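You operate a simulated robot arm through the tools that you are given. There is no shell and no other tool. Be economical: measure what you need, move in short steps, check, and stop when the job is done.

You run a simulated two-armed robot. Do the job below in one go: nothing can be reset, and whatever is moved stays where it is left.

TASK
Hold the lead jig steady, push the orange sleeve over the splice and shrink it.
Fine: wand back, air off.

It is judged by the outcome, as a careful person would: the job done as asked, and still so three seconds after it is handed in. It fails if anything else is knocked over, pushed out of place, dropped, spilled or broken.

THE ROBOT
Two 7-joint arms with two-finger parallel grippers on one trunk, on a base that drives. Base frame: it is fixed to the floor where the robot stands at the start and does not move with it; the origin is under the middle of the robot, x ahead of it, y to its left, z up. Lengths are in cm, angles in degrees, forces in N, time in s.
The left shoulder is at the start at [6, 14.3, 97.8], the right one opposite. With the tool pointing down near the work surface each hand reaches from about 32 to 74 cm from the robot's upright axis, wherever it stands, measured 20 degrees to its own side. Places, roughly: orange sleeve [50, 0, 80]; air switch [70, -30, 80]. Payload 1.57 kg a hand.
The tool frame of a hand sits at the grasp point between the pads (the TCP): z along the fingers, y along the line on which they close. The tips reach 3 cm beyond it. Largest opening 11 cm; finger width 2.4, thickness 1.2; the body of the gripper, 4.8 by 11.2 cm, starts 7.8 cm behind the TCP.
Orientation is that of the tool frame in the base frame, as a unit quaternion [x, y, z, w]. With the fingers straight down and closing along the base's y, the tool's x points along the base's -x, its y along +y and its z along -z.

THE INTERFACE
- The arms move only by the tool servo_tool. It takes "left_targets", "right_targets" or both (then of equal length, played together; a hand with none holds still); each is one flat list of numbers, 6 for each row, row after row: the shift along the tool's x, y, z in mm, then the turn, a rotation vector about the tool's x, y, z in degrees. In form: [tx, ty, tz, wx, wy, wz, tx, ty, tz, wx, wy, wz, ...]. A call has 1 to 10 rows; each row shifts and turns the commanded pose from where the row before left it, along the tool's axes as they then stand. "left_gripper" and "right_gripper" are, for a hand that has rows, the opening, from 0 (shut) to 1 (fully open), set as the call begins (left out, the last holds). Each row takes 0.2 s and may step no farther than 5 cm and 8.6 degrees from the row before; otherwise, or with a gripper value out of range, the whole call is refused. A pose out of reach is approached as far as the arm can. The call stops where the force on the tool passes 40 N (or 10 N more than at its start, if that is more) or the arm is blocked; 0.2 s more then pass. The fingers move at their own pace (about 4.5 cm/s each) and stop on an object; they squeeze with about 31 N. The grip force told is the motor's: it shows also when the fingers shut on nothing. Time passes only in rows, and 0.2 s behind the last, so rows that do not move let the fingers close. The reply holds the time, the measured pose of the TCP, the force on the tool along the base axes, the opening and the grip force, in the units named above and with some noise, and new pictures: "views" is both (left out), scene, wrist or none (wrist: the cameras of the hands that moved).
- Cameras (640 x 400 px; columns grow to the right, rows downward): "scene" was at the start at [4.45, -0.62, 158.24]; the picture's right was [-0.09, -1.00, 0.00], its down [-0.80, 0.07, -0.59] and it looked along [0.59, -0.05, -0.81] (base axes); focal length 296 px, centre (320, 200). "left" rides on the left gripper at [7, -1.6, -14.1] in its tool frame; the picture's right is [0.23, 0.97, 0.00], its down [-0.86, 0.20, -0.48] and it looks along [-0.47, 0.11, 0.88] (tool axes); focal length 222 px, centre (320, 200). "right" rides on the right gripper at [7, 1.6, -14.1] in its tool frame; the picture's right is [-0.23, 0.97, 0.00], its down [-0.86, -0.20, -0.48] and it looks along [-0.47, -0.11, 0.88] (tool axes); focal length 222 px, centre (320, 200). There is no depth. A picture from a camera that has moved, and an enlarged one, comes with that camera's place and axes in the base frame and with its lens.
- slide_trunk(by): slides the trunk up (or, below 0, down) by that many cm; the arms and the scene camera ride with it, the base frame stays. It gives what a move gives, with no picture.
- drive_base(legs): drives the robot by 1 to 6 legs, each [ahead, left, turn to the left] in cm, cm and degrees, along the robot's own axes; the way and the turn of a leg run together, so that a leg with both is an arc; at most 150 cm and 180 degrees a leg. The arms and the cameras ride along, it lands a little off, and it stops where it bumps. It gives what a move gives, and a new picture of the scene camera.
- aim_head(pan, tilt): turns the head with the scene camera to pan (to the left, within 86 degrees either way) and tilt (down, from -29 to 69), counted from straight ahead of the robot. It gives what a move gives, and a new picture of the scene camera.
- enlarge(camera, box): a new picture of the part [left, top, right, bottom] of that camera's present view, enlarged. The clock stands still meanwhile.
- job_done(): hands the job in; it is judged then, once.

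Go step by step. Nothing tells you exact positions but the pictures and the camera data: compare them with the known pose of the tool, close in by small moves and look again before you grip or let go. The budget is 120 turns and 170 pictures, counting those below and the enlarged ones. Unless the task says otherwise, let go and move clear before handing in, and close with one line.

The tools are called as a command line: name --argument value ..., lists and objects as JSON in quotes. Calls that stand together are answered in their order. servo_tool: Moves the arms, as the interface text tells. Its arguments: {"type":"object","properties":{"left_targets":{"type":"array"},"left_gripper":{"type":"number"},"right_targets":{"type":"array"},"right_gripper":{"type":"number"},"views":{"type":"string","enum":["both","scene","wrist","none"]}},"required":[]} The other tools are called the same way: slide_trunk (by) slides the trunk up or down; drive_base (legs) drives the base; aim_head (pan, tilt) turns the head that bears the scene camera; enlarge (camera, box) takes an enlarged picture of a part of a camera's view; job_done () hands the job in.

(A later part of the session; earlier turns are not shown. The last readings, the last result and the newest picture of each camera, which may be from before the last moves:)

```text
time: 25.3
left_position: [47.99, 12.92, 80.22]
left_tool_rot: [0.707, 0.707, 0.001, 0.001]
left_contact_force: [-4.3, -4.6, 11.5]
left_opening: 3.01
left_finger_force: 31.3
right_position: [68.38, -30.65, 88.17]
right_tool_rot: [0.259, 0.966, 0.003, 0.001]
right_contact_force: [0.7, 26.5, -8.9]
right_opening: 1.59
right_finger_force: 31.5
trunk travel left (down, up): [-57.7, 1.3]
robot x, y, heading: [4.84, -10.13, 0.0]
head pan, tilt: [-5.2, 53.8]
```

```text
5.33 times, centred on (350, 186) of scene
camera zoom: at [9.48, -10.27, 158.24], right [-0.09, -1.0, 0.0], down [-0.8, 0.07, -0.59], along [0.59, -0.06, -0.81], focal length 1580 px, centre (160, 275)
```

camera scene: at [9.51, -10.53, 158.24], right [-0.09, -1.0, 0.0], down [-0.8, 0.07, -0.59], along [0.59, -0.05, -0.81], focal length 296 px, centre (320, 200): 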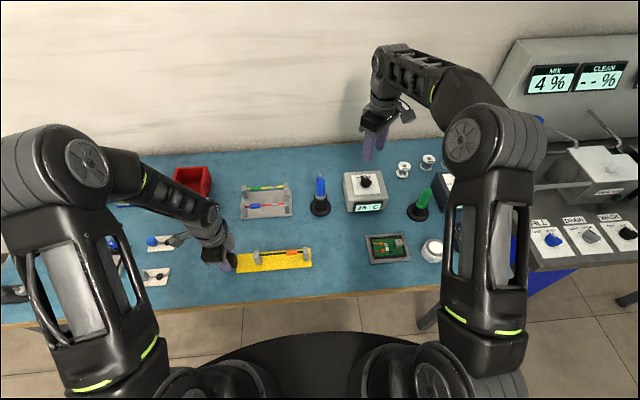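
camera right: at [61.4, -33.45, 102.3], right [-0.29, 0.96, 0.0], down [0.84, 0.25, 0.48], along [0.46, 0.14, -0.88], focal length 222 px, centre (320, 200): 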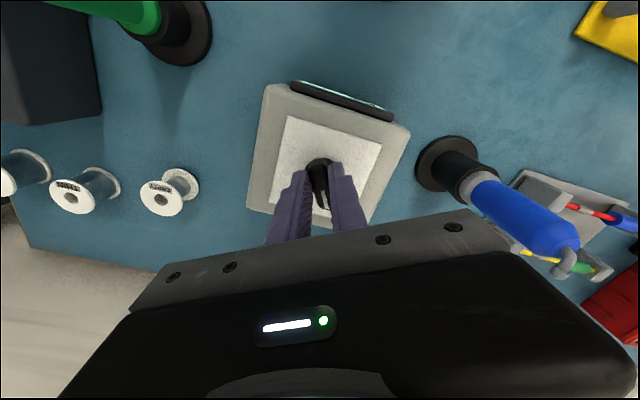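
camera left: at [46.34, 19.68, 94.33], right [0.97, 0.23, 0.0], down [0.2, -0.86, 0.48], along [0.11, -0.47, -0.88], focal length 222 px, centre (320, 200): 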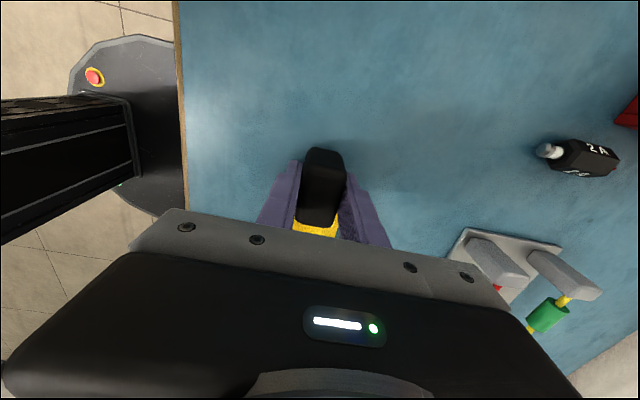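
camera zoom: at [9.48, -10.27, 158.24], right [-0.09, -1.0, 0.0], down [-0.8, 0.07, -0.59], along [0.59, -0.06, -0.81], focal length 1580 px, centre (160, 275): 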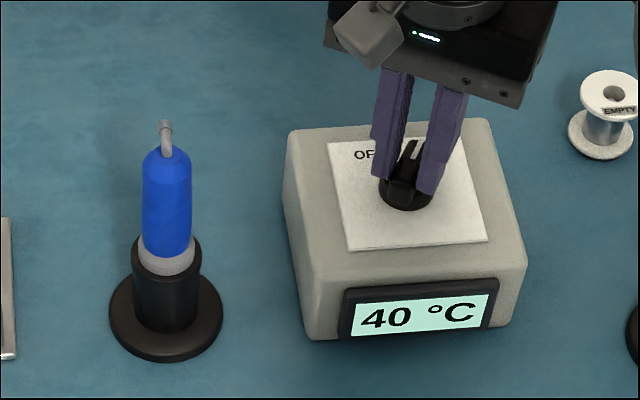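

Display reads 40 °C and rising: air is on. Releasing the knob and rising.

servo_tool --right_targets '[0, 0, 0, 0, 0, 0, 0, 0, 0, 0, 0, 0, 0, 0, 0, 0, 0, 0]' --right_gripper 0.4 --views "none"

servo_tool --right_targets '[0, 0, -20, 0, 0, 0, 0, 0, -40, 0, 0, 0, 0, 0, -45, 0, 0, 0, 0, 0, -45, 0, 0, -7.5, 0, 0, 0, 0, 0, -7.5, 0, 0, 0, 0, 0, -7.5, 0, 0, 0, 0, 0, -7.5]' --views "both"

enlarge --camera "right" --box '[260, 80, 480, 217]'

```text
time: 26.1
left_position: [47.99, 12.92, 79.94]
left_tool_rot: [0.708, 0.706, 0.001, 0.001]
left_contact_force: [0.9, -1.5, 0.0]
left_opening: 2.98
left_finger_force: 31.3
right_position: [68.37, -31.43, 88.33]
right_tool_rot: [0.26, 0.966, -0.001, 0.002]
right_contact_force: [0.6, -0.5, -0.1]
right_opening: 4.39
right_finger_force: 0.0
trunk travel left (down, up): [-57.7, 1.3]
robot x, y, heading: [4.79, -10.09, -0.2]
head pan, tilt: [-5.2, 53.8]
```

```text
time: 27.7
left_position: [48.06, 12.77, 80.07]
left_tool_rot: [0.707, 0.707, 0.001, 0.0]
left_contact_force: [-1.5, 0.1, 0.2]
left_opening: 2.98
left_finger_force: 31.3
right_position: [68.29, -31.19, 103.43]
right_tool_rot: [0.0, 1.0, 0.0, 0.001]
right_contact_force: [0.7, 0.3, -0.1]
right_opening: 4.41
right_finger_force: 0.0
trunk travel left (down, up): [-57.7, 1.3]
robot x, y, heading: [5.27, -9.75, -0.1]
head pan, tilt: [-5.2, 53.8]
camera scene: at [9.48, -10.52, 158.24], right [-0.09, -1.0, 0.0], down [-0.8, 0.07, -0.59], along [0.59, -0.05, -0.81], focal length 296 px, centre (320, 200)
camera right: at [61.2, -29.68, 117.41], right [0.23, 0.97, 0.0], down [0.85, -0.2, 0.48], along [0.47, -0.11, -0.88], focal length 222 px, centre (320, 200)
```

scene: 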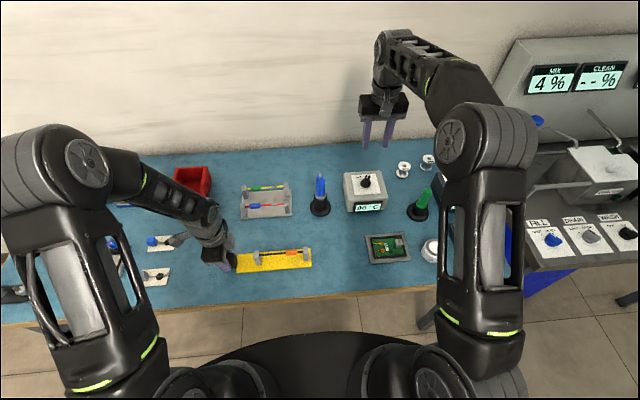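
right: 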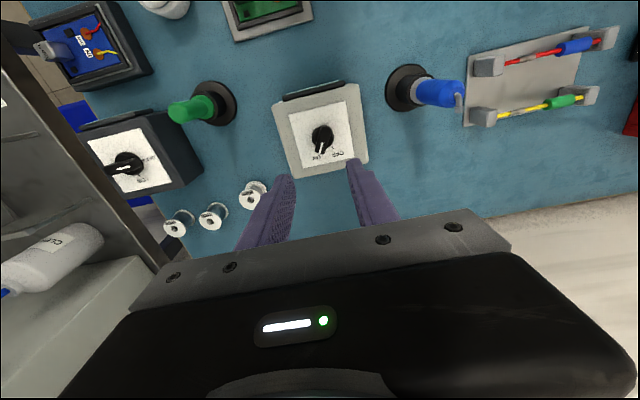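

```text
2.91 times, centred on (370, 148) of right
camera zoom: at [61.2, -29.68, 117.41], right [0.23, 0.97, 0.0], down [0.85, -0.2, 0.48], along [0.47, -0.11, -0.88], focal length 646 px, centre (174, 350)
```

zoom: 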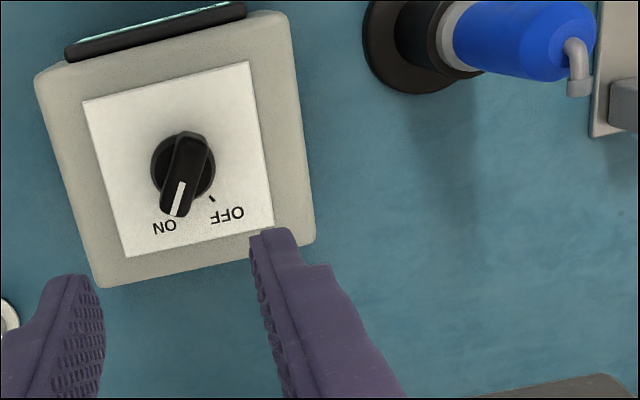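

Very clear: outlet bends 90° toward +x, and knob is at ON. Wand at about (66,-17). I'll back off and pitch the right hand to horizontal (fingers forward) to grasp the blue body.

servo_tool --right_targets '[45, 0, 0, 0, 0, 0, 45, 0, 0, 0, 0, 0, 45, 20, 0, 0, 0, 0, 35, 30, 0, 0, 0, 0, 5, 45, 0, 0, 0, 0, 0, 45, 0, 0, 0, 0]' --right_gripper 0.5 --views "none"

servo_tool --right_targets '[0, 0, 0, 0, -8.5, 0, 0, 0, 0, 0, -8.5, 0, 0, 0, 0, 0, -8.5, 0, 0, 0, 0, 0, -8.5, 0, 0, 0, 0, 0, -8.5, 0, 0, 0, 0, 0, -8.5, 0, 0, 0, 0, 0, -8.5, 0, 0, 0, 0, 0, -8.5, 0, 0, 0, 0, 0, -8.5, 0, 0, 0, 0, 0, -8.5, 0]' --views "both"

```text
time: 29.1
left_position: [48.07, 12.79, 80.09]
left_tool_rot: [0.708, 0.707, 0.0, 0.001]
left_contact_force: [-1.2, 1.2, -0.5]
left_opening: 2.98
left_finger_force: 31.1
right_position: [50.67, -17.21, 103.09]
right_tool_rot: [0.001, 1.0, -0.001, 0.001]
right_contact_force: [-0.1, -0.2, -0.2]
right_opening: 5.5
right_finger_force: 0.1
trunk travel left (down, up): [-57.7, 1.3]
robot x, y, heading: [4.98, -10.1, -0.3]
head pan, tilt: [-5.2, 53.8]
```

```text
time: 31.3
left_position: [47.81, 13.04, 80.08]
left_tool_rot: [0.707, 0.707, 0.001, 0.002]
left_contact_force: [-0.6, 1.6, 1.3]
left_opening: 2.97
left_finger_force: 31.4
right_position: [54.81, -14.1, 103.97]
right_tool_rot: [-0.001, 0.738, -0.002, 0.675]
right_contact_force: [-0.4, -0.1, -0.4]
right_opening: 5.5
right_finger_force: 0.1
right hand out of reach, approached as far as the arm can: row 6, 7, 8, 9, 10
trunk travel left (down, up): [-57.7, 1.3]
robot x, y, heading: [4.9, -9.94, -0.2]
head pan, tilt: [-5.2, 53.8]
camera scene: at [9.35, -10.26, 158.24], right [-0.09, -1.0, 0.0], down [-0.8, 0.07, -0.59], along [0.59, -0.06, -0.81], focal length 296 px, centre (320, 200)
camera right: at [40.04, -12.63, 98.19], right [0.02, 0.97, 0.22], down [-0.4, -0.2, 0.9], along [0.92, -0.11, 0.39], focal length 222 px, centre (320, 200)
```

scene: 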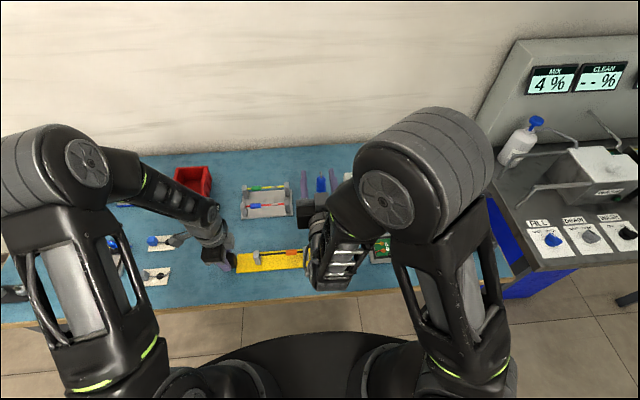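
right: 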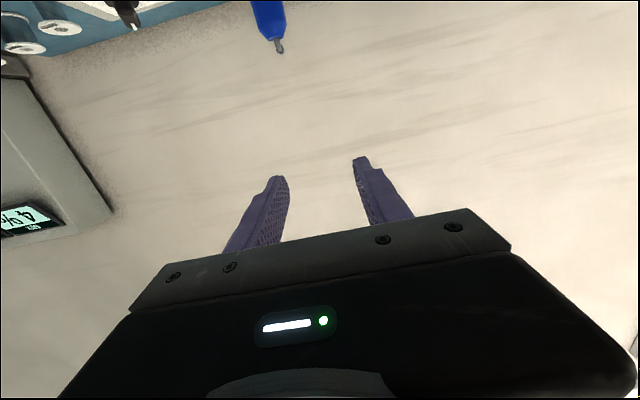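

The pose was too close to the shoulder; moving forward (above the wand height) restores reach, then I'll descend straddling the wand.

servo_tool --right_targets '[0, 0, 45, 0, -5, 0, 0, 0, 45, 0, 0, 0, 0, 0, 40, 0, 0, 0, 0, 0, 0, 0, 0, 0]' --views "both"

```text
time: 32.3
left_position: [48.22, 12.76, 80.02]
left_tool_rot: [0.707, 0.707, 0.0, 0.001]
left_contact_force: [-0.4, 0.0, 0.5]
left_opening: 2.98
left_finger_force: 30.6
right_position: [68.87, -13.89, 104.75]
right_tool_rot: [0.0, 0.707, 0.0, 0.708]
right_contact_force: [-0.2, 0.7, 0.6]
right_opening: 5.48
right_finger_force: 0.0
right hand out of reach, approached as far as the arm can: row 1
trunk travel left (down, up): [-57.7, 1.3]
robot x, y, heading: [4.94, -9.87, 0.0]
head pan, tilt: [-5.2, 53.8]
camera scene: at [9.49, -10.52, 158.23], right [-0.09, -1.0, 0.0], down [-0.8, 0.07, -0.59], along [0.59, -0.05, -0.81], focal length 296 px, centre (320, 200)
camera right: at [54.67, -12.22, 97.74], right [0.0, 0.97, 0.23], down [-0.48, -0.2, 0.85], along [0.88, -0.11, 0.47], focal length 222 px, centre (320, 200)
```

scene: 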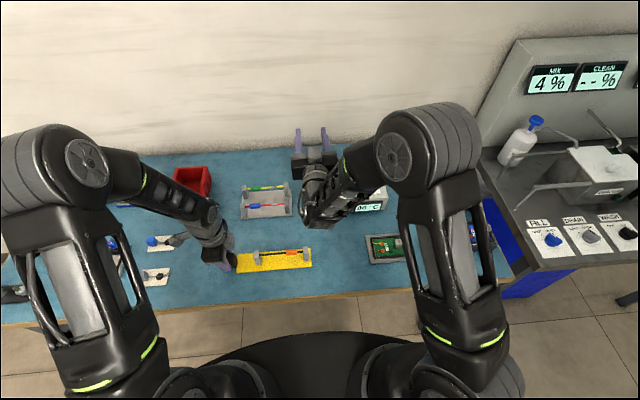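
right: 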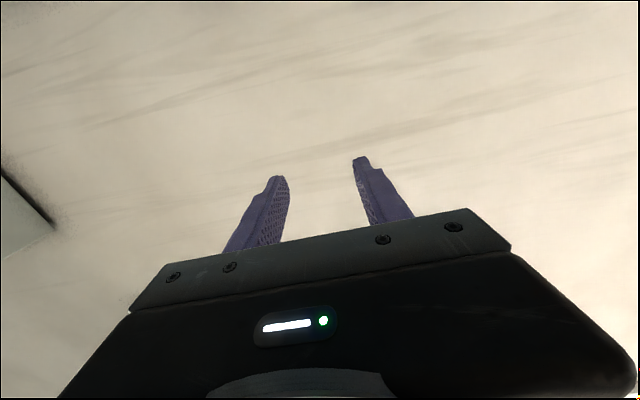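

Now in reach at (68.9,-13.9,104.8). Best estimate for the wand axis is (66,-16), blue body z 85–91. I'll tilt fingers 25° downward to keep the wrist clear of the jig and lower partway.

servo_tool --right_targets '[0, 0, 0, 0, 8.33, 0, 0, 0, 0, 0, 8.33, 0, 0, 0, 0, 0, 8.33, 0, 20, -10, -10, 0, 0, 0, 20, -11, 0, 0, 0, 0]' --views "both"

```text
time: 33.5
left_position: [48.05, 12.76, 80.16]
left_tool_rot: [0.707, 0.707, 0.001, 0.0]
left_contact_force: [-1.4, -0.7, -0.3]
left_opening: 2.97
left_finger_force: 31.5
right_position: [66.27, -16.01, 101.45]
right_tool_rot: [0.001, 0.843, -0.001, 0.538]
right_contact_force: [-0.5, 0.2, 0.1]
right_opening: 5.53
right_finger_force: 0.0
trunk travel left (down, up): [-57.7, 1.3]
robot x, y, heading: [4.99, -9.83, -0.0]
head pan, tilt: [-5.2, 53.8]
camera scene: at [9.5, -10.55, 158.24], right [-0.09, -1.0, 0.0], down [-0.8, 0.07, -0.59], along [0.59, -0.05, -0.81], focal length 296 px, centre (320, 200)
camera right: at [50.3, -14.39, 101.12], right [0.1, 0.97, 0.21], down [-0.07, -0.2, 0.98], along [0.99, -0.11, 0.05], focal length 222 px, centre (320, 200)
```

scene: 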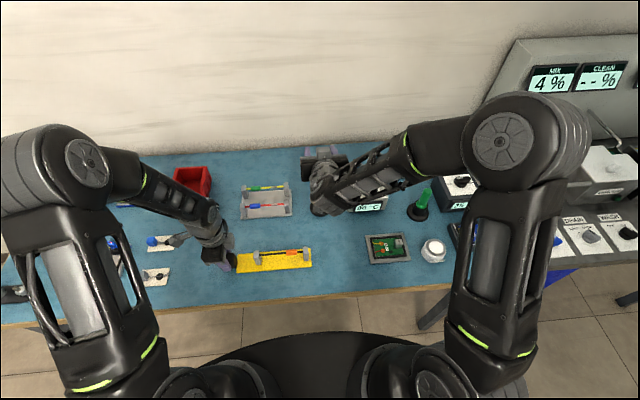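
right: 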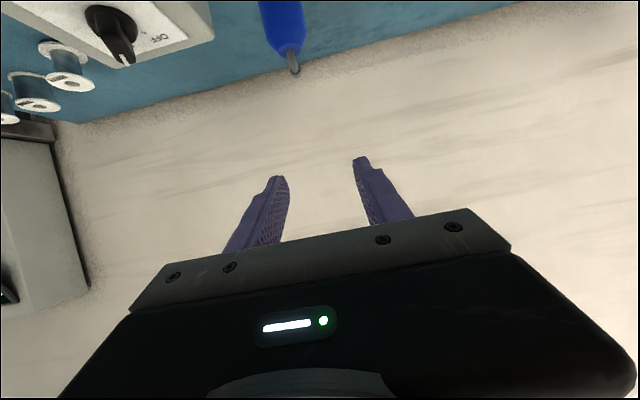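

Wand axis confirmed at y≈-16.0, tip z≈92; the hand is centred over it. Descending straight down around it, in two steps.

servo_tool --right_targets '[30, 0, 13.5, 0, 0, 0, 30, 0, 13.5, 0, 0, 0]' --views "wrist"

```text
time: 34.1
left_position: [48.14, 12.72, 80.14]
left_tool_rot: [0.708, 0.706, 0.002, 0.001]
left_contact_force: [-0.8, -0.2, 0.2]
left_opening: 3.0
left_finger_force: 31.5
right_position: [66.24, -15.87, 94.91]
right_tool_rot: [0.001, 0.843, -0.001, 0.538]
right_contact_force: [-0.3, -0.2, -1.1]
right_opening: 5.51
right_finger_force: 0.0
trunk travel left (down, up): [-57.7, 1.3]
robot x, y, heading: [5.4, -9.99, -0.0]
head pan, tilt: [-5.2, 53.8]
camera right: at [50.33, -14.37, 94.48], right [0.1, 0.97, 0.21], down [-0.07, -0.2, 0.98], along [0.99, -0.11, 0.05], focal length 222 px, centre (320, 200)
```

right: 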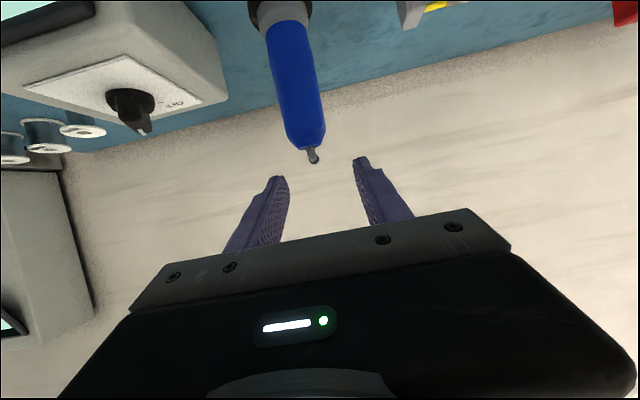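

servo_tool --right_targets '[30, -2, 14, 0, 0, 0, 32, 0, 15, 0, 0, 0]' --views "both"

enlarge --camera "scene" --box '[230, 140, 410, 280]'

```text
time: 34.7
left_position: [48.06, 12.93, 80.06]
left_tool_rot: [0.708, 0.706, 0.0, 0.001]
left_contact_force: [-0.1, 1.1, 0.2]
left_opening: 3.0
left_finger_force: 31.3
right_position: [66.21, -15.97, 88.19]
right_tool_rot: [0.002, 0.843, -0.001, 0.538]
right_contact_force: [0.8, 1.1, 0.5]
right_opening: 5.49
right_finger_force: 0.0
trunk travel left (down, up): [-57.7, 1.3]
robot x, y, heading: [4.92, -9.99, -0.3]
head pan, tilt: [-5.2, 53.8]
camera scene: at [9.51, -10.54, 158.24], right [-0.09, -1.0, 0.0], down [-0.8, 0.07, -0.59], along [0.59, -0.05, -0.81], focal length 296 px, centre (320, 200)
camera right: at [50.34, -14.39, 87.68], right [0.1, 0.97, 0.21], down [-0.07, -0.2, 0.98], along [0.99, -0.11, 0.05], focal length 222 px, centre (320, 200)
```

scene: 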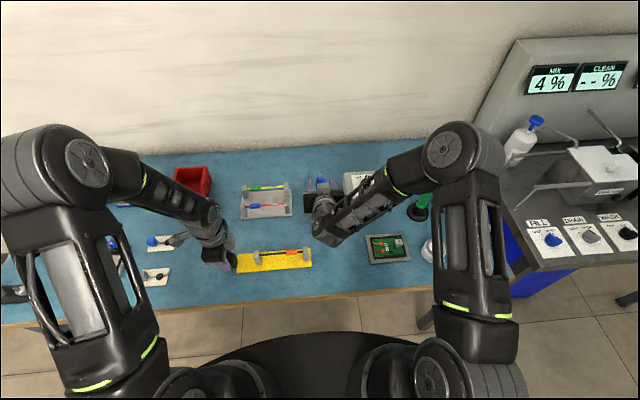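
right: 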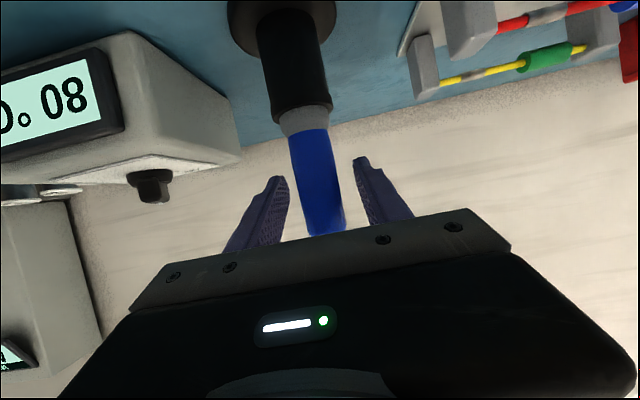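

```text
2.86 times, centred on (320, 210) of scene
camera zoom: at [9.51, -10.54, 158.24], right [-0.09, -1.0, 0.0], down [-0.8, 0.07, -0.59], along [0.59, -0.05, -0.81], focal length 847 px, centre (320, 171)
```

zoom: 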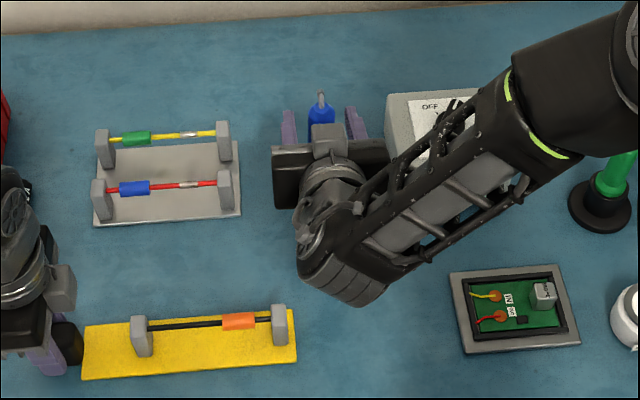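

Well centred; display 80 °C. Closing on the wand.

servo_tool --right_targets '[0, 0, 0, 0, 0, 0, 0, 0, 0, 0, 0, 0, 0, 0, 0, 0, 0, 0, 0, 0, 0, 0, 0, 0]' --right_gripper 0.0 --views "wrist"

```text
time: 35.7
left_position: [47.92, 12.83, 80.13]
left_tool_rot: [0.708, 0.707, 0.001, 0.001]
left_contact_force: [0.9, -0.2, -0.1]
left_opening: 2.97
left_finger_force: 31.5
right_position: [66.27, -16.03, 88.07]
right_tool_rot: [0.001, 0.844, -0.001, 0.537]
right_contact_force: [0.4, 0.3, 0.2]
right_opening: 2.89
right_finger_force: 30.5
trunk travel left (down, up): [-57.7, 1.3]
robot x, y, heading: [5.01, -10.13, 0.0]
head pan, tilt: [-5.2, 53.8]
camera right: at [50.32, -14.42, 87.68], right [0.1, 0.97, 0.21], down [-0.07, -0.2, 0.98], along [0.99, -0.11, 0.05], focal length 222 px, centre (320, 200)
```

right: 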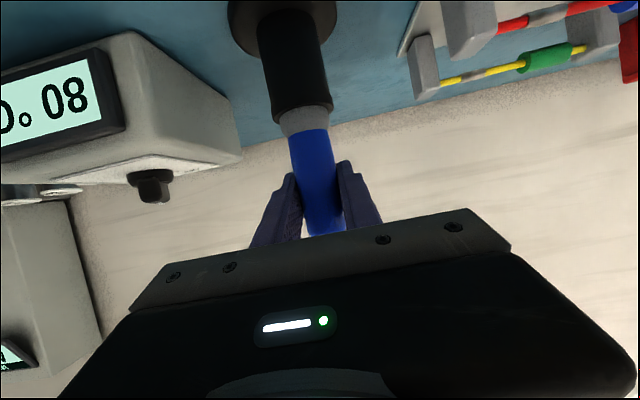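

servo_tool --right_targets '[-15, 0, -7, 0, 0, 0, -30, 0, -14, 0, 0, 0, -30, 0, -14, 0, 0, 0, -30, 0, -14, 0, 0, 0, -20, 0, -9.3, 0, 0, 0]' --views "both"

```text
time: 36.9
left_position: [48.0, 12.78, 80.16]
left_tool_rot: [0.707, 0.707, 0.001, 0.001]
left_contact_force: [-0.8, -0.2, 1.3]
left_opening: 2.98
left_finger_force: 30.6
right_position: [65.92, -16.18, 101.91]
right_tool_rot: [0.0, 0.843, 0.0, 0.537]
right_contact_force: [0.2, -0.2, 0.1]
right_opening: 2.89
right_finger_force: 31.1
trunk travel left (down, up): [-57.7, 1.3]
robot x, y, heading: [5.14, -9.77, -0.3]
head pan, tilt: [-5.2, 53.8]
camera scene: at [9.47, -10.53, 158.23], right [-0.09, -1.0, 0.0], down [-0.8, 0.07, -0.59], along [0.59, -0.05, -0.81], focal length 296 px, centre (320, 200)
camera right: at [50.16, -14.62, 101.52], right [0.1, 0.97, 0.21], down [-0.07, -0.2, 0.98], along [0.99, -0.11, 0.05], focal length 222 px, centre (320, 200)
```

scene: 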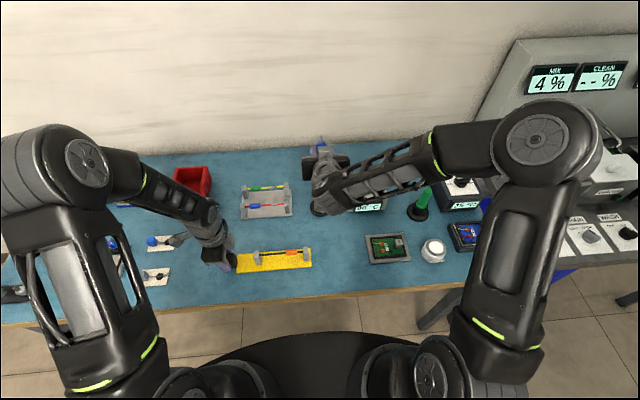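
right: 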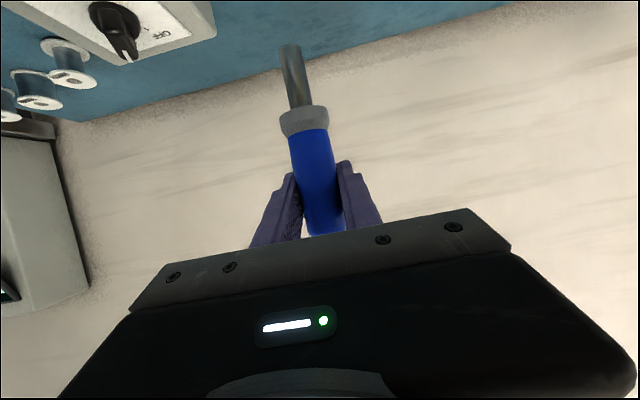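

The wand's steel nozzle is actually at the bottom end (was in the holder); the hook is just the hose stub. So I keep it nozzle-down: tilt the hand 30° more and carry it toward the jig, keeping clear of the other leads.

servo_tool --right_targets '[0, 0, 0, 0, 7.5, 0, 0, 0, 0, 0, 7.5, 0, 0, 0, 0, 0, 7.5, 0, 0, 0, 0, 0, 7.5, 0, 39, 0, -11, 0, 0, 0, 39, 0, -11, 0, 0, 0, 38, 0, -11, 0, 0, 0]' --views "both"

enlarge --camera "scene" --box '[220, 140, 420, 280]'

```text
time: 38.5
left_position: [47.96, 12.89, 80.04]
left_tool_rot: [0.707, 0.708, 0.002, 0.001]
left_contact_force: [-1.3, 1.1, 2.0]
left_opening: 2.98
left_finger_force: 31.4
right_position: [54.34, -16.19, 98.09]
right_tool_rot: [0.001, 0.953, 0.0, 0.302]
right_contact_force: [0.5, 0.1, 0.7]
right_opening: 2.89
right_finger_force: 31.1
trunk travel left (down, up): [-57.7, 1.3]
robot x, y, heading: [4.98, -9.69, -0.2]
head pan, tilt: [-5.2, 53.8]
camera scene: at [9.45, -10.52, 158.23], right [-0.09, -1.0, 0.0], down [-0.8, 0.07, -0.59], along [0.59, -0.05, -0.81], focal length 296 px, centre (320, 200)
camera right: at [40.49, -14.61, 105.57], right [0.19, 0.97, 0.13], down [0.42, -0.2, 0.88], along [0.89, -0.11, -0.45], focal length 222 px, centre (320, 200)
```

scene: 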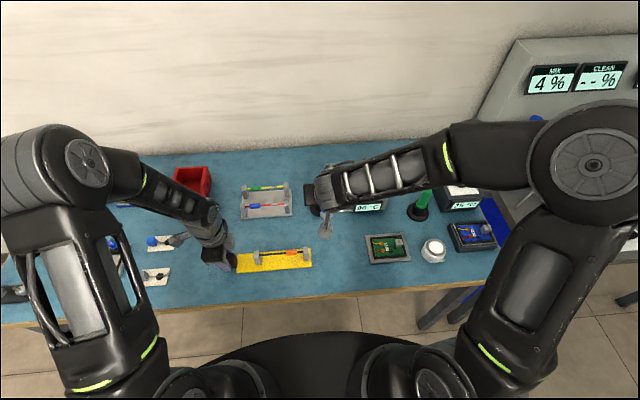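
right: 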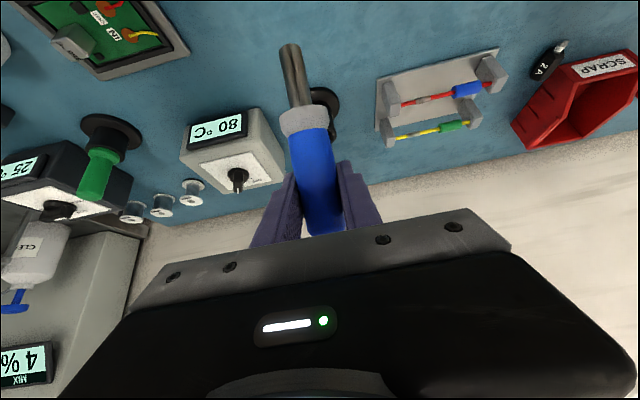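

```text
2.86 times, centred on (320, 210) of scene
camera zoom: at [9.45, -10.52, 158.23], right [-0.09, -1.0, 0.0], down [-0.8, 0.07, -0.59], along [0.59, -0.05, -0.81], focal length 847 px, centre (320, 171)
```

zoom: 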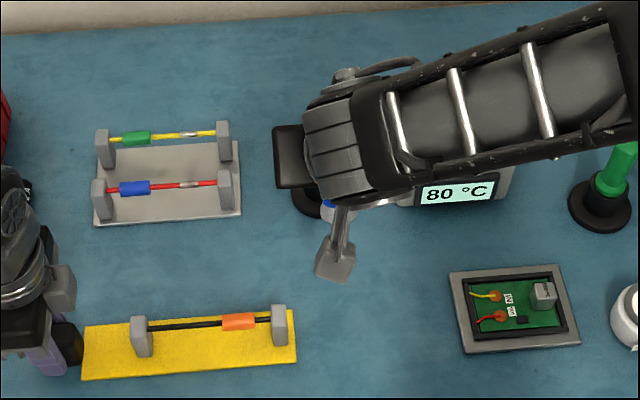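

Tip is computed at (49.4,-16.2,89), air set at 80 °C. Moving it across to above the sleeve and partly down.

servo_tool --right_targets '[0, 35, 0, 0, 0, 0, 0, 35, 0, 0, 0, 0, 0, 33, 0, 0, 0, 0, 12, 0, 17, 0, 0, 0, 12, 0, 17, 0, 0, 0]' --views "both"

enlarge --camera "scene" --box '[220, 200, 380, 290]'

enlarge --camera "left" --box '[160, 0, 480, 200]'

```text
time: 39.7
left_position: [48.05, 12.9, 80.2]
left_tool_rot: [0.707, 0.707, 0.001, 0.0]
left_contact_force: [0.9, 0.0, -0.2]
left_opening: 2.99
left_finger_force: 30.8
right_position: [54.77, -5.82, 93.87]
right_tool_rot: [0.001, 0.954, 0.001, 0.301]
right_contact_force: [0.5, -0.2, -1.2]
right_opening: 2.9
right_finger_force: 31.1
trunk travel left (down, up): [-57.7, 1.3]
robot x, y, heading: [5.01, -9.66, -0.0]
head pan, tilt: [-5.2, 53.8]
camera scene: at [9.5, -10.52, 158.24], right [-0.09, -1.0, 0.0], down [-0.8, 0.07, -0.59], along [0.59, -0.05, -0.81], focal length 296 px, centre (320, 200)
camera right: at [40.73, -4.23, 101.32], right [0.19, 0.97, 0.13], down [0.42, -0.2, 0.88], along [0.89, -0.11, -0.45], focal length 222 px, centre (320, 200)
```

scene: 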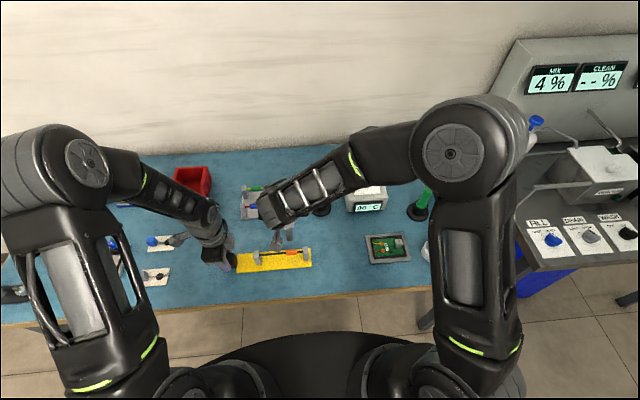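
right: 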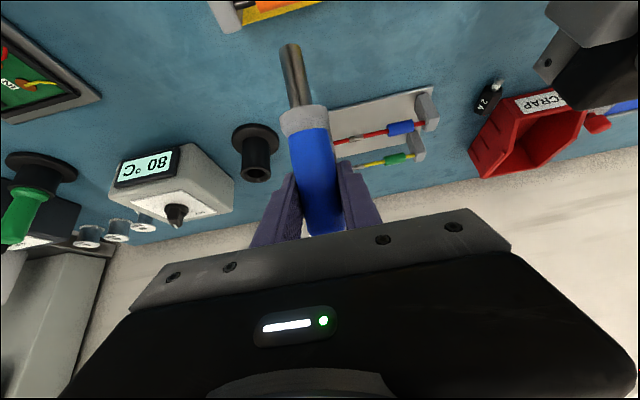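

```text
4.00 times, centred on (300, 245) of scene
camera zoom: at [9.5, -10.52, 158.24], right [-0.09, -1.0, 0.0], down [-0.8, 0.07, -0.59], along [0.59, -0.05, -0.81], focal length 1185 px, centre (400, 20)
```

zoom: 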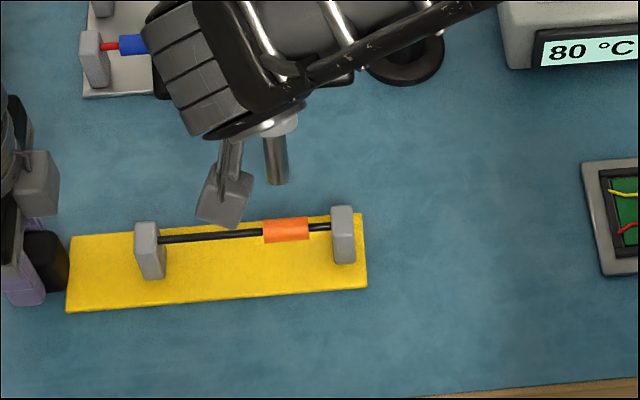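

```text
2.00 times, centred on (320, 100) of left
camera zoom: at [46.37, 19.69, 94.33], right [0.97, 0.23, 0.0], down [0.2, -0.86, 0.48], along [0.11, -0.47, -0.88], focal length 444 px, centre (320, 400)
```

zoom: 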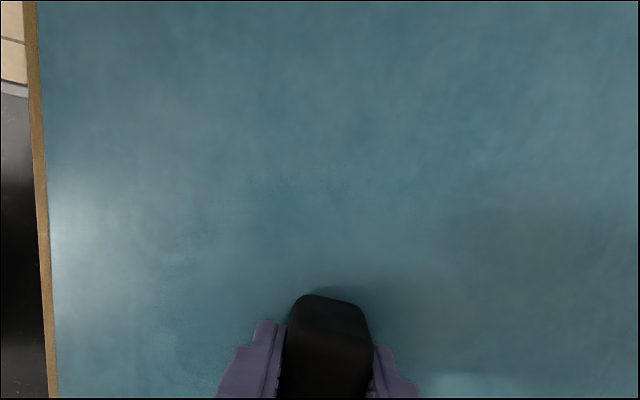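

Scene view confirms the tip (49.6,-5.8,84.9) just above the sleeve. Closing to about 2 cm and holding the hot air.

servo_tool --right_targets '[8, -1, 8, 0, 0, 0, 8, -1, 8, 0, 0, 0, 0, 0, 0, 0, 0, 0, 0, 0, 0, 0, 0, 0, 0, 0, 0, 0, 0, 0, 0, 0, 0, 0, 0, 0, 0, 0, 0, 0, 0, 0]' --views "none"

enlarge --camera "scene" --box '[250, 225, 330, 275]'

```text
time: 41.3
left_position: [48.0, 12.89, 80.08]
left_tool_rot: [0.707, 0.707, 0.001, 0.001]
left_contact_force: [1.1, 0.0, 0.9]
left_opening: 3.01
left_finger_force: 31.4
right_position: [54.13, -6.0, 91.48]
right_tool_rot: [0.0, 0.953, 0.0, 0.302]
right_contact_force: [0.3, 0.1, 0.1]
right_opening: 2.9
right_finger_force: 31.1
trunk travel left (down, up): [-57.7, 1.3]
robot x, y, heading: [5.05, -10.17, -0.3]
head pan, tilt: [-5.2, 53.8]
```

```text
8.00 times, centred on (290, 250) of scene
camera zoom: at [9.49, -10.52, 158.24], right [-0.09, -1.0, 0.0], down [-0.8, 0.07, -0.59], along [0.59, -0.05, -0.81], focal length 2371 px, centre (560, -200)
```

zoom: 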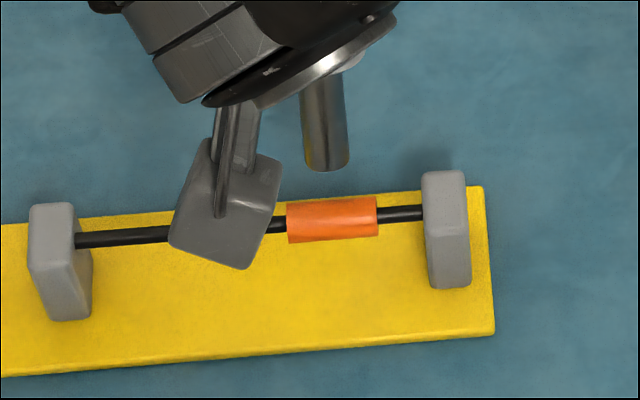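

servo_tool --right_targets '[0, 0, 0, 0, 0, 0, 0, 0, 0, 0, 0, 0, 0, 0, 0, 0, 0, 0, 0, 0, 0, 0, 0, 0, 0, 0, 0, 0, 0, 0, 0, 0, 0, 0, 0, 0, 0, 0, 0, 0, 0, 0, 0, 0, 0, 0, 0, 0, 0, 0, 0, 0, 0, 0, 0, 0, 0, 0, 0, 0]' --views "none"

enlarge --camera "scene" --box '[250, 225, 330, 275]'

```text
time: 43.5
left_position: [48.03, 12.88, 80.12]
left_tool_rot: [0.707, 0.707, 0.001, 0.001]
left_contact_force: [-0.3, 0.6, 1.3]
left_opening: 3.01
left_finger_force: 30.9
right_position: [54.33, -5.97, 91.4]
right_tool_rot: [0.0, 0.953, 0.0, 0.302]
right_contact_force: [0.1, 0.7, -1.0]
right_opening: 2.89
right_finger_force: 30.7
trunk travel left (down, up): [-57.7, 1.3]
robot x, y, heading: [5.23, -10.07, -0.4]
head pan, tilt: [-5.2, 53.8]
```

```text
8.00 times, centred on (290, 250) of scene
camera zoom: at [9.49, -10.52, 158.24], right [-0.09, -1.0, 0.0], down [-0.8, 0.07, -0.59], along [0.59, -0.05, -0.81], focal length 2371 px, centre (560, -200)
```

zoom: 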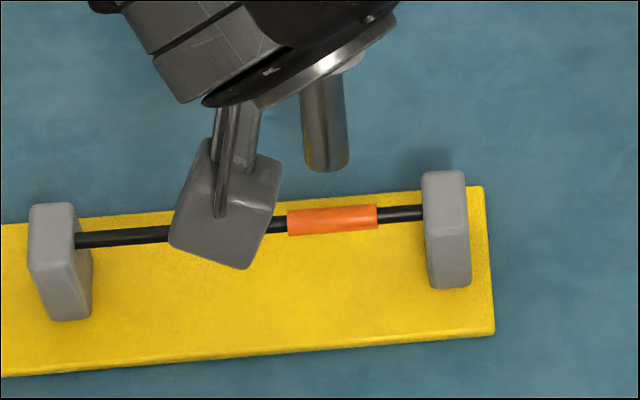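

It is shrinking (40→27 px). A little longer until it stops.

servo_tool --right_targets '[0, 0, 0, 0, 0, 0, 0, 0, 0, 0, 0, 0, 0, 0, 0, 0, 0, 0, 0, 0, 0, 0, 0, 0]' --views "none"

enlarge --camera "scene" --box '[250, 225, 330, 275]'

```text
time: 44.5
left_position: [48.02, 12.75, 80.14]
left_tool_rot: [0.707, 0.707, 0.0, 0.001]
left_contact_force: [0.2, 0.2, 0.6]
left_opening: 3.0
left_finger_force: 30.6
right_position: [54.24, -5.98, 91.57]
right_tool_rot: [0.0, 0.954, 0.001, 0.301]
right_contact_force: [0.2, -1.1, -0.8]
right_opening: 2.88
right_finger_force: 30.9
trunk travel left (down, up): [-57.7, 1.3]
robot x, y, heading: [4.85, -9.62, 0.0]
head pan, tilt: [-5.2, 53.8]
```

```text
8.00 times, centred on (290, 250) of scene
camera zoom: at [9.49, -10.52, 158.24], right [-0.09, -1.0, 0.0], down [-0.8, 0.07, -0.59], along [0.59, -0.05, -0.81], focal length 2371 px, centre (560, -200)
```

zoom: 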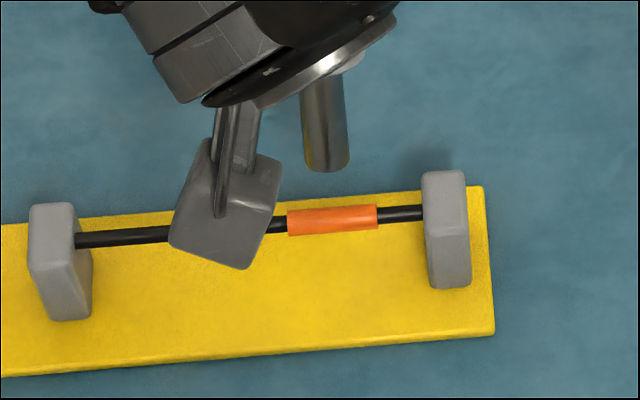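

Fully shrunk, uniform. Retracing the exact path with the wand back above its holder.

servo_tool --right_targets '[-8, 1, -8, 0, 0, 0, -8, 1, -8, 0, 0, 0, -12, 0, -17, 0, 0, 0, -12, 0, -17, 0, 0, 0, 0, -33, 0, 0, 0, 0, 0, -35, 0, 0, 0, 0, 0, -35, 0, 0, 0, 0]' --views "none"

servo_tool --right_targets '[-38, 0, 11, 0, 0, 0, -39, 0, 11, 0, 0, 0, -39, 0, 11, 0, 0, 0, 0, 0, 0, 0, -7.5, 0, 0, 0, 0, 0, -7.5, 0, 0, 0, 0, 0, -7.5, 0, 0, 0, 0, 0, -7.5, 0, 0, 0, 0, 0, 0, 0]' --views "both"

enlarge --camera "right" --box '[220, 0, 420, 125]'

```text
time: 46.1
left_position: [48.03, 12.76, 80.13]
left_tool_rot: [0.707, 0.707, 0.0, 0.001]
left_contact_force: [-0.1, -0.7, -0.3]
left_opening: 3.0
left_finger_force: 30.8
right_position: [54.45, -16.14, 97.72]
right_tool_rot: [0.0, 0.953, 0.001, 0.302]
right_contact_force: [0.7, -0.2, -0.5]
right_opening: 2.85
right_finger_force: 31.0
trunk travel left (down, up): [-57.7, 1.3]
robot x, y, heading: [4.87, -9.69, -0.3]
head pan, tilt: [-5.2, 53.8]
```

```text
time: 47.9
left_position: [48.0, 12.8, 80.07]
left_tool_rot: [0.708, 0.707, 0.0, 0.001]
left_contact_force: [-0.6, 0.5, 0.4]
left_opening: 2.96
left_finger_force: 31.3
right_position: [66.12, -16.17, 102.0]
right_tool_rot: [0.0, 0.843, 0.001, 0.538]
right_contact_force: [-0.6, -0.6, 0.0]
right_opening: 2.88
right_finger_force: 31.1
trunk travel left (down, up): [-57.7, 1.3]
robot x, y, heading: [5.12, -9.72, 0.0]
head pan, tilt: [-5.2, 53.8]
camera scene: at [9.49, -10.53, 158.23], right [-0.09, -1.0, 0.0], down [-0.8, 0.07, -0.59], along [0.59, -0.05, -0.81], focal length 296 px, centre (320, 200)
camera right: at [50.25, -14.63, 101.53], right [0.1, 0.97, 0.21], down [-0.07, -0.2, 0.98], along [0.99, -0.11, 0.05], focal length 222 px, centre (320, 200)
```

scene: 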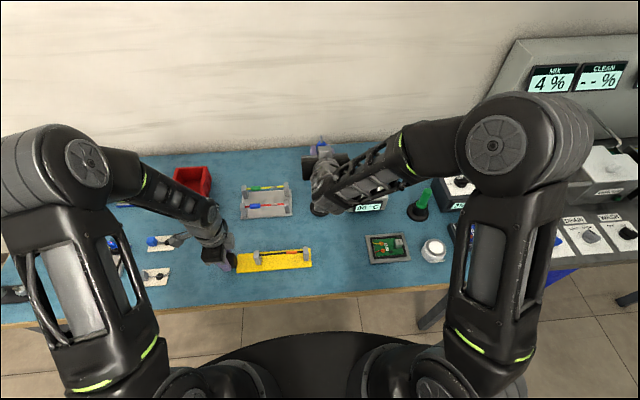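
right: 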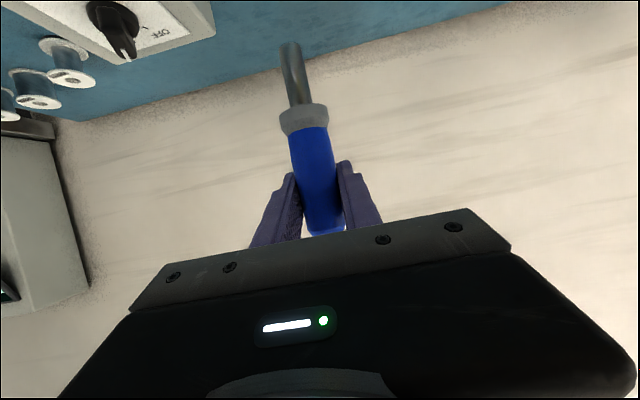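

```text
3.20 times, centred on (320, 62) of right
camera zoom: at [50.25, -14.63, 101.53], right [0.1, 0.97, 0.21], down [-0.07, -0.2, 0.98], along [0.99, -0.11, 0.05], focal length 711 px, centre (320, 640)
```

zoom: 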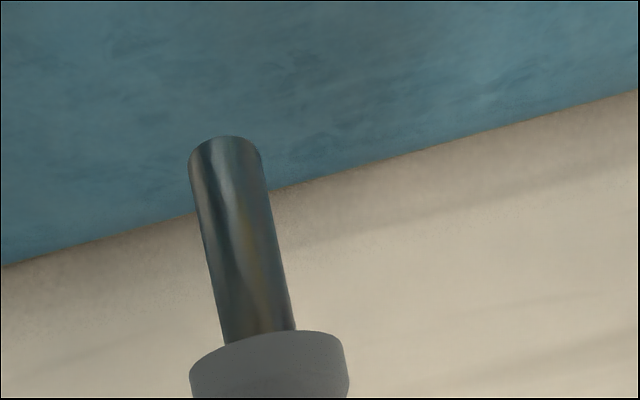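

Same pose as right after lifting. Lowering toward the holder, stopping just above it to check.

servo_tool --right_targets '[20, 0, 9.3, 0, 0, 0, 30, 0, 14, 0, 0, 0, 15, 0, 7, 0, 0, 0, 0, 0, 0, 0, 0, 0]' --views "wrist"

enlarge --camera "right" --box '[200, 0, 400, 125]'

```text
time: 48.9
left_position: [48.04, 12.72, 80.13]
left_tool_rot: [0.708, 0.706, 0.001, 0.0]
left_contact_force: [-2.1, -1.1, 0.2]
left_opening: 2.97
left_finger_force: 30.5
right_position: [66.01, -16.31, 94.66]
right_tool_rot: [0.0, 0.843, 0.0, 0.538]
right_contact_force: [-0.3, 0.0, 0.3]
right_opening: 2.87
right_finger_force: 31.2
trunk travel left (down, up): [-57.7, 1.3]
robot x, y, heading: [5.08, -9.92, -0.5]
head pan, tilt: [-5.2, 53.8]
camera right: at [50.27, -14.61, 94.35], right [0.1, 0.97, 0.21], down [-0.07, -0.2, 0.98], along [0.99, -0.11, 0.05], focal length 222 px, centre (320, 200)
```

right: 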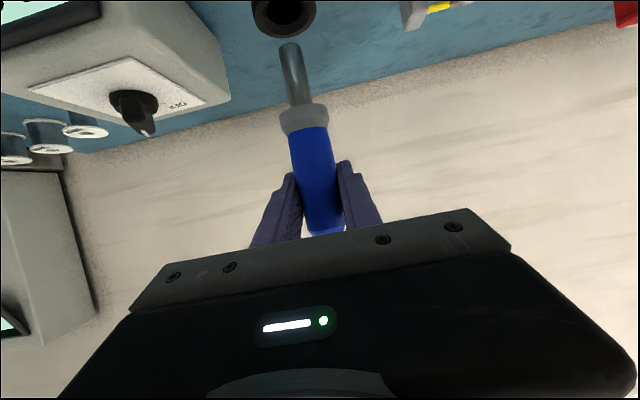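

```text
3.20 times, centred on (300, 62) of right
camera zoom: at [50.27, -14.61, 94.35], right [0.1, 0.97, 0.21], down [-0.07, -0.2, 0.98], along [0.99, -0.11, 0.05], focal length 711 px, centre (384, 640)
```

zoom: 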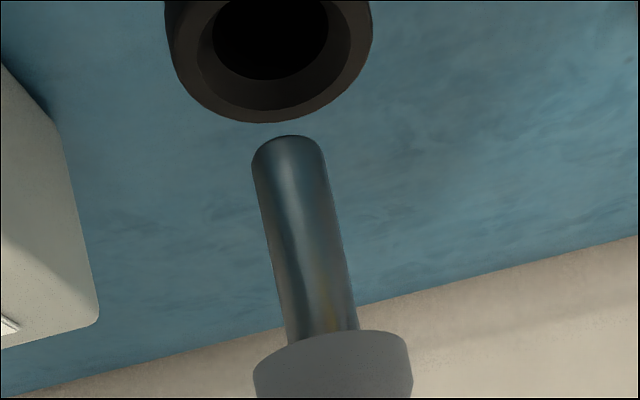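

Axis lines up with the hole. Lowering it slowly in.

servo_tool --right_targets '[15, 0, 7, 0, 0, 0, 15, 0, 7, 0, 0, 0, 10, 0, 4.7, 0, 0, 0, 10, 0, 4.7, 0, 0, 0, 8, 0, 3.7, 0, 0, 0, 0, 0, 0, 0, 0, 0]' --views "wrist"

```text
time: 50.3
left_position: [48.14, 12.81, 80.11]
left_tool_rot: [0.708, 0.706, 0.001, 0.001]
left_contact_force: [-0.1, -0.2, 1.1]
left_opening: 2.98
left_finger_force: 30.7
right_position: [66.12, -16.28, 88.28]
right_tool_rot: [0.0, 0.843, -0.001, 0.538]
right_contact_force: [-0.7, 0.0, -0.1]
right_opening: 2.88
right_finger_force: 31.5
trunk travel left (down, up): [-57.7, 1.3]
robot x, y, heading: [5.49, -9.9, -0.3]
head pan, tilt: [-5.2, 53.8]
camera right: at [50.31, -14.64, 87.88], right [0.1, 0.97, 0.21], down [-0.07, -0.2, 0.98], along [0.99, -0.11, 0.05], focal length 222 px, centre (320, 200)
```

right: 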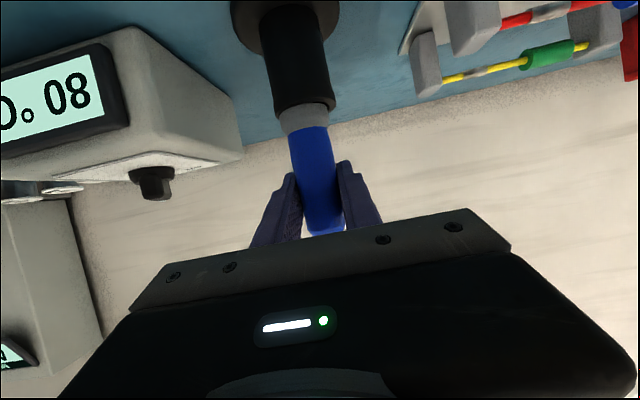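

servo_tool --right_targets '[2, 1, 1, 0, 0, 0, 0, 0, 0, 0, 0, 0]' --views "none"

servo_tool --right_targets '[0, 0, 0, 0, 0, 0, 0, 0, 0, 0, 0, 0, 0, 0, 0, 0, 0, 0, 0, 0, 0, 0, 0, 0]' --right_gripper 0.5 --views "wrist"

```text
time: 50.9
left_position: [47.96, 12.86, 80.2]
left_tool_rot: [0.707, 0.707, 0.001, 0.001]
left_contact_force: [0.9, 0.0, 0.1]
left_opening: 2.96
left_finger_force: 31.4
right_position: [66.12, -16.15, 88.24]
right_tool_rot: [0.0, 0.842, 0.0, 0.54]
right_contact_force: [0.0, -2.1, 10.7]
right_opening: 2.87
right_finger_force: 31.2
trunk travel left (down, up): [-57.7, 1.3]
robot x, y, heading: [4.92, -9.98, -0.2]
head pan, tilt: [-5.2, 53.8]
```

```text
time: 51.9
left_position: [47.96, 12.79, 80.18]
left_tool_rot: [0.708, 0.706, 0.001, 0.001]
left_contact_force: [-0.7, -0.6, 0.0]
left_opening: 2.98
left_finger_force: 31.0
right_position: [66.15, -16.11, 88.2]
right_tool_rot: [0.0, 0.843, -0.001, 0.538]
right_contact_force: [0.5, -1.0, 0.8]
right_opening: 5.51
right_finger_force: 0.1
trunk travel left (down, up): [-57.7, 1.3]
robot x, y, heading: [4.95, -10.19, -0.2]
head pan, tilt: [-5.2, 53.8]
camera right: at [50.32, -14.53, 87.66], right [0.1, 0.97, 0.21], down [-0.07, -0.2, 0.98], along [0.99, -0.11, 0.05], focal length 222 px, centre (320, 200)
```

right: 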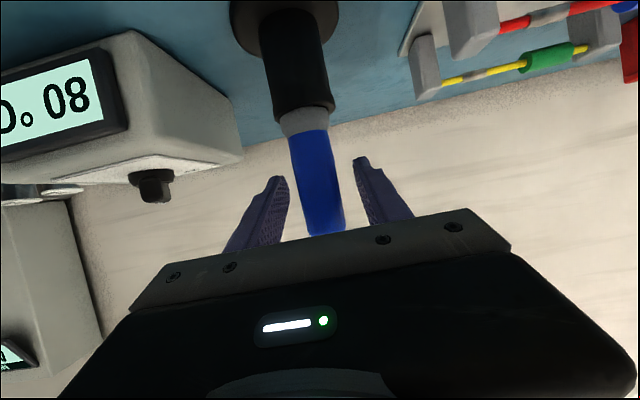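

Wand seated and upright. Rising, pitching back to vertical and moving to the knob.

servo_tool --right_targets '[-30, 0, -14, 0, 0, 0, -30, 0, -14, 0, 0, 0, -30, 0, -14, 0, 0, 0, -30, 0, -14, 0, 0, 0, -30, 0, -14, 0, 0, 0, 0, 0, 0, 0, 8.125, 0, 0, 0, 0, 0, 8.125, 0, 0, 0, 0, 0, 8.125, 0, 0, 0, 0, 0, 8.125, 0]' --views "none"

servo_tool --right_targets '[0, 0, 0, 0, 8.125, 0, 0, 0, 0, 0, 8.125, 0, 0, 0, 0, 0, 8.125, 0, 0, 0, 0, 0, 8.125, 0, -6, -38, 0, 0, 0, 0, -6, -38, 0, 0, 0, 0, -6, -38, 0, 0, 0, 0, -6, -37, 0, 0, 0, 0]' --right_gripper 0.4 --views "both"

```text
time: 53.9
left_position: [48.02, 12.85, 80.09]
left_tool_rot: [0.708, 0.706, 0.0, 0.001]
left_contact_force: [-0.1, 0.3, 1.2]
left_opening: 2.98
left_finger_force: 31.0
right_position: [66.11, -16.12, 104.62]
right_tool_rot: [0.0, 0.96, 0.0, 0.28]
right_contact_force: [0.2, -0.1, -0.1]
right_opening: 5.48
right_finger_force: 0.1
trunk travel left (down, up): [-57.7, 1.3]
robot x, y, heading: [5.03, -10.24, -0.4]
head pan, tilt: [-5.2, 53.8]
```

```text
time: 55.7
left_position: [47.99, 12.81, 80.03]
left_tool_rot: [0.707, 0.707, 0.001, 0.001]
left_contact_force: [-0.5, -1.6, 0.2]
left_opening: 2.98
left_finger_force: 30.9
right_position: [68.76, -31.07, 104.85]
right_tool_rot: [0.0, 1.0, -0.001, 0.001]
right_contact_force: [-0.2, 0.1, 0.6]
right_opening: 4.42
right_finger_force: 0.0
trunk travel left (down, up): [-57.7, 1.3]
robot x, y, heading: [5.17, -10.13, -0.1]
head pan, tilt: [-5.2, 53.8]
camera scene: at [9.5, -10.57, 158.23], right [-0.09, -1.0, 0.0], down [-0.8, 0.07, -0.59], along [0.59, -0.05, -0.81], focal length 296 px, centre (320, 200)
camera right: at [61.59, -29.5, 118.93], right [0.23, 0.97, 0.0], down [0.85, -0.2, 0.48], along [0.47, -0.11, -0.88], focal length 222 px, centre (320, 200)
```

scene: 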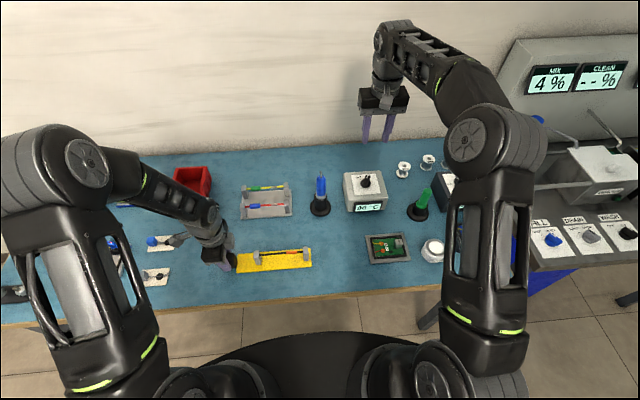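
right: 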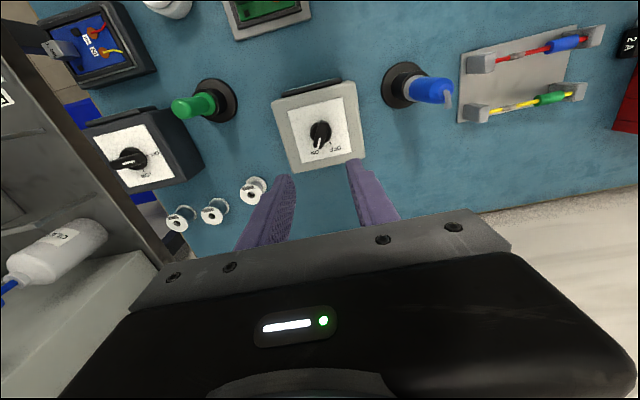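

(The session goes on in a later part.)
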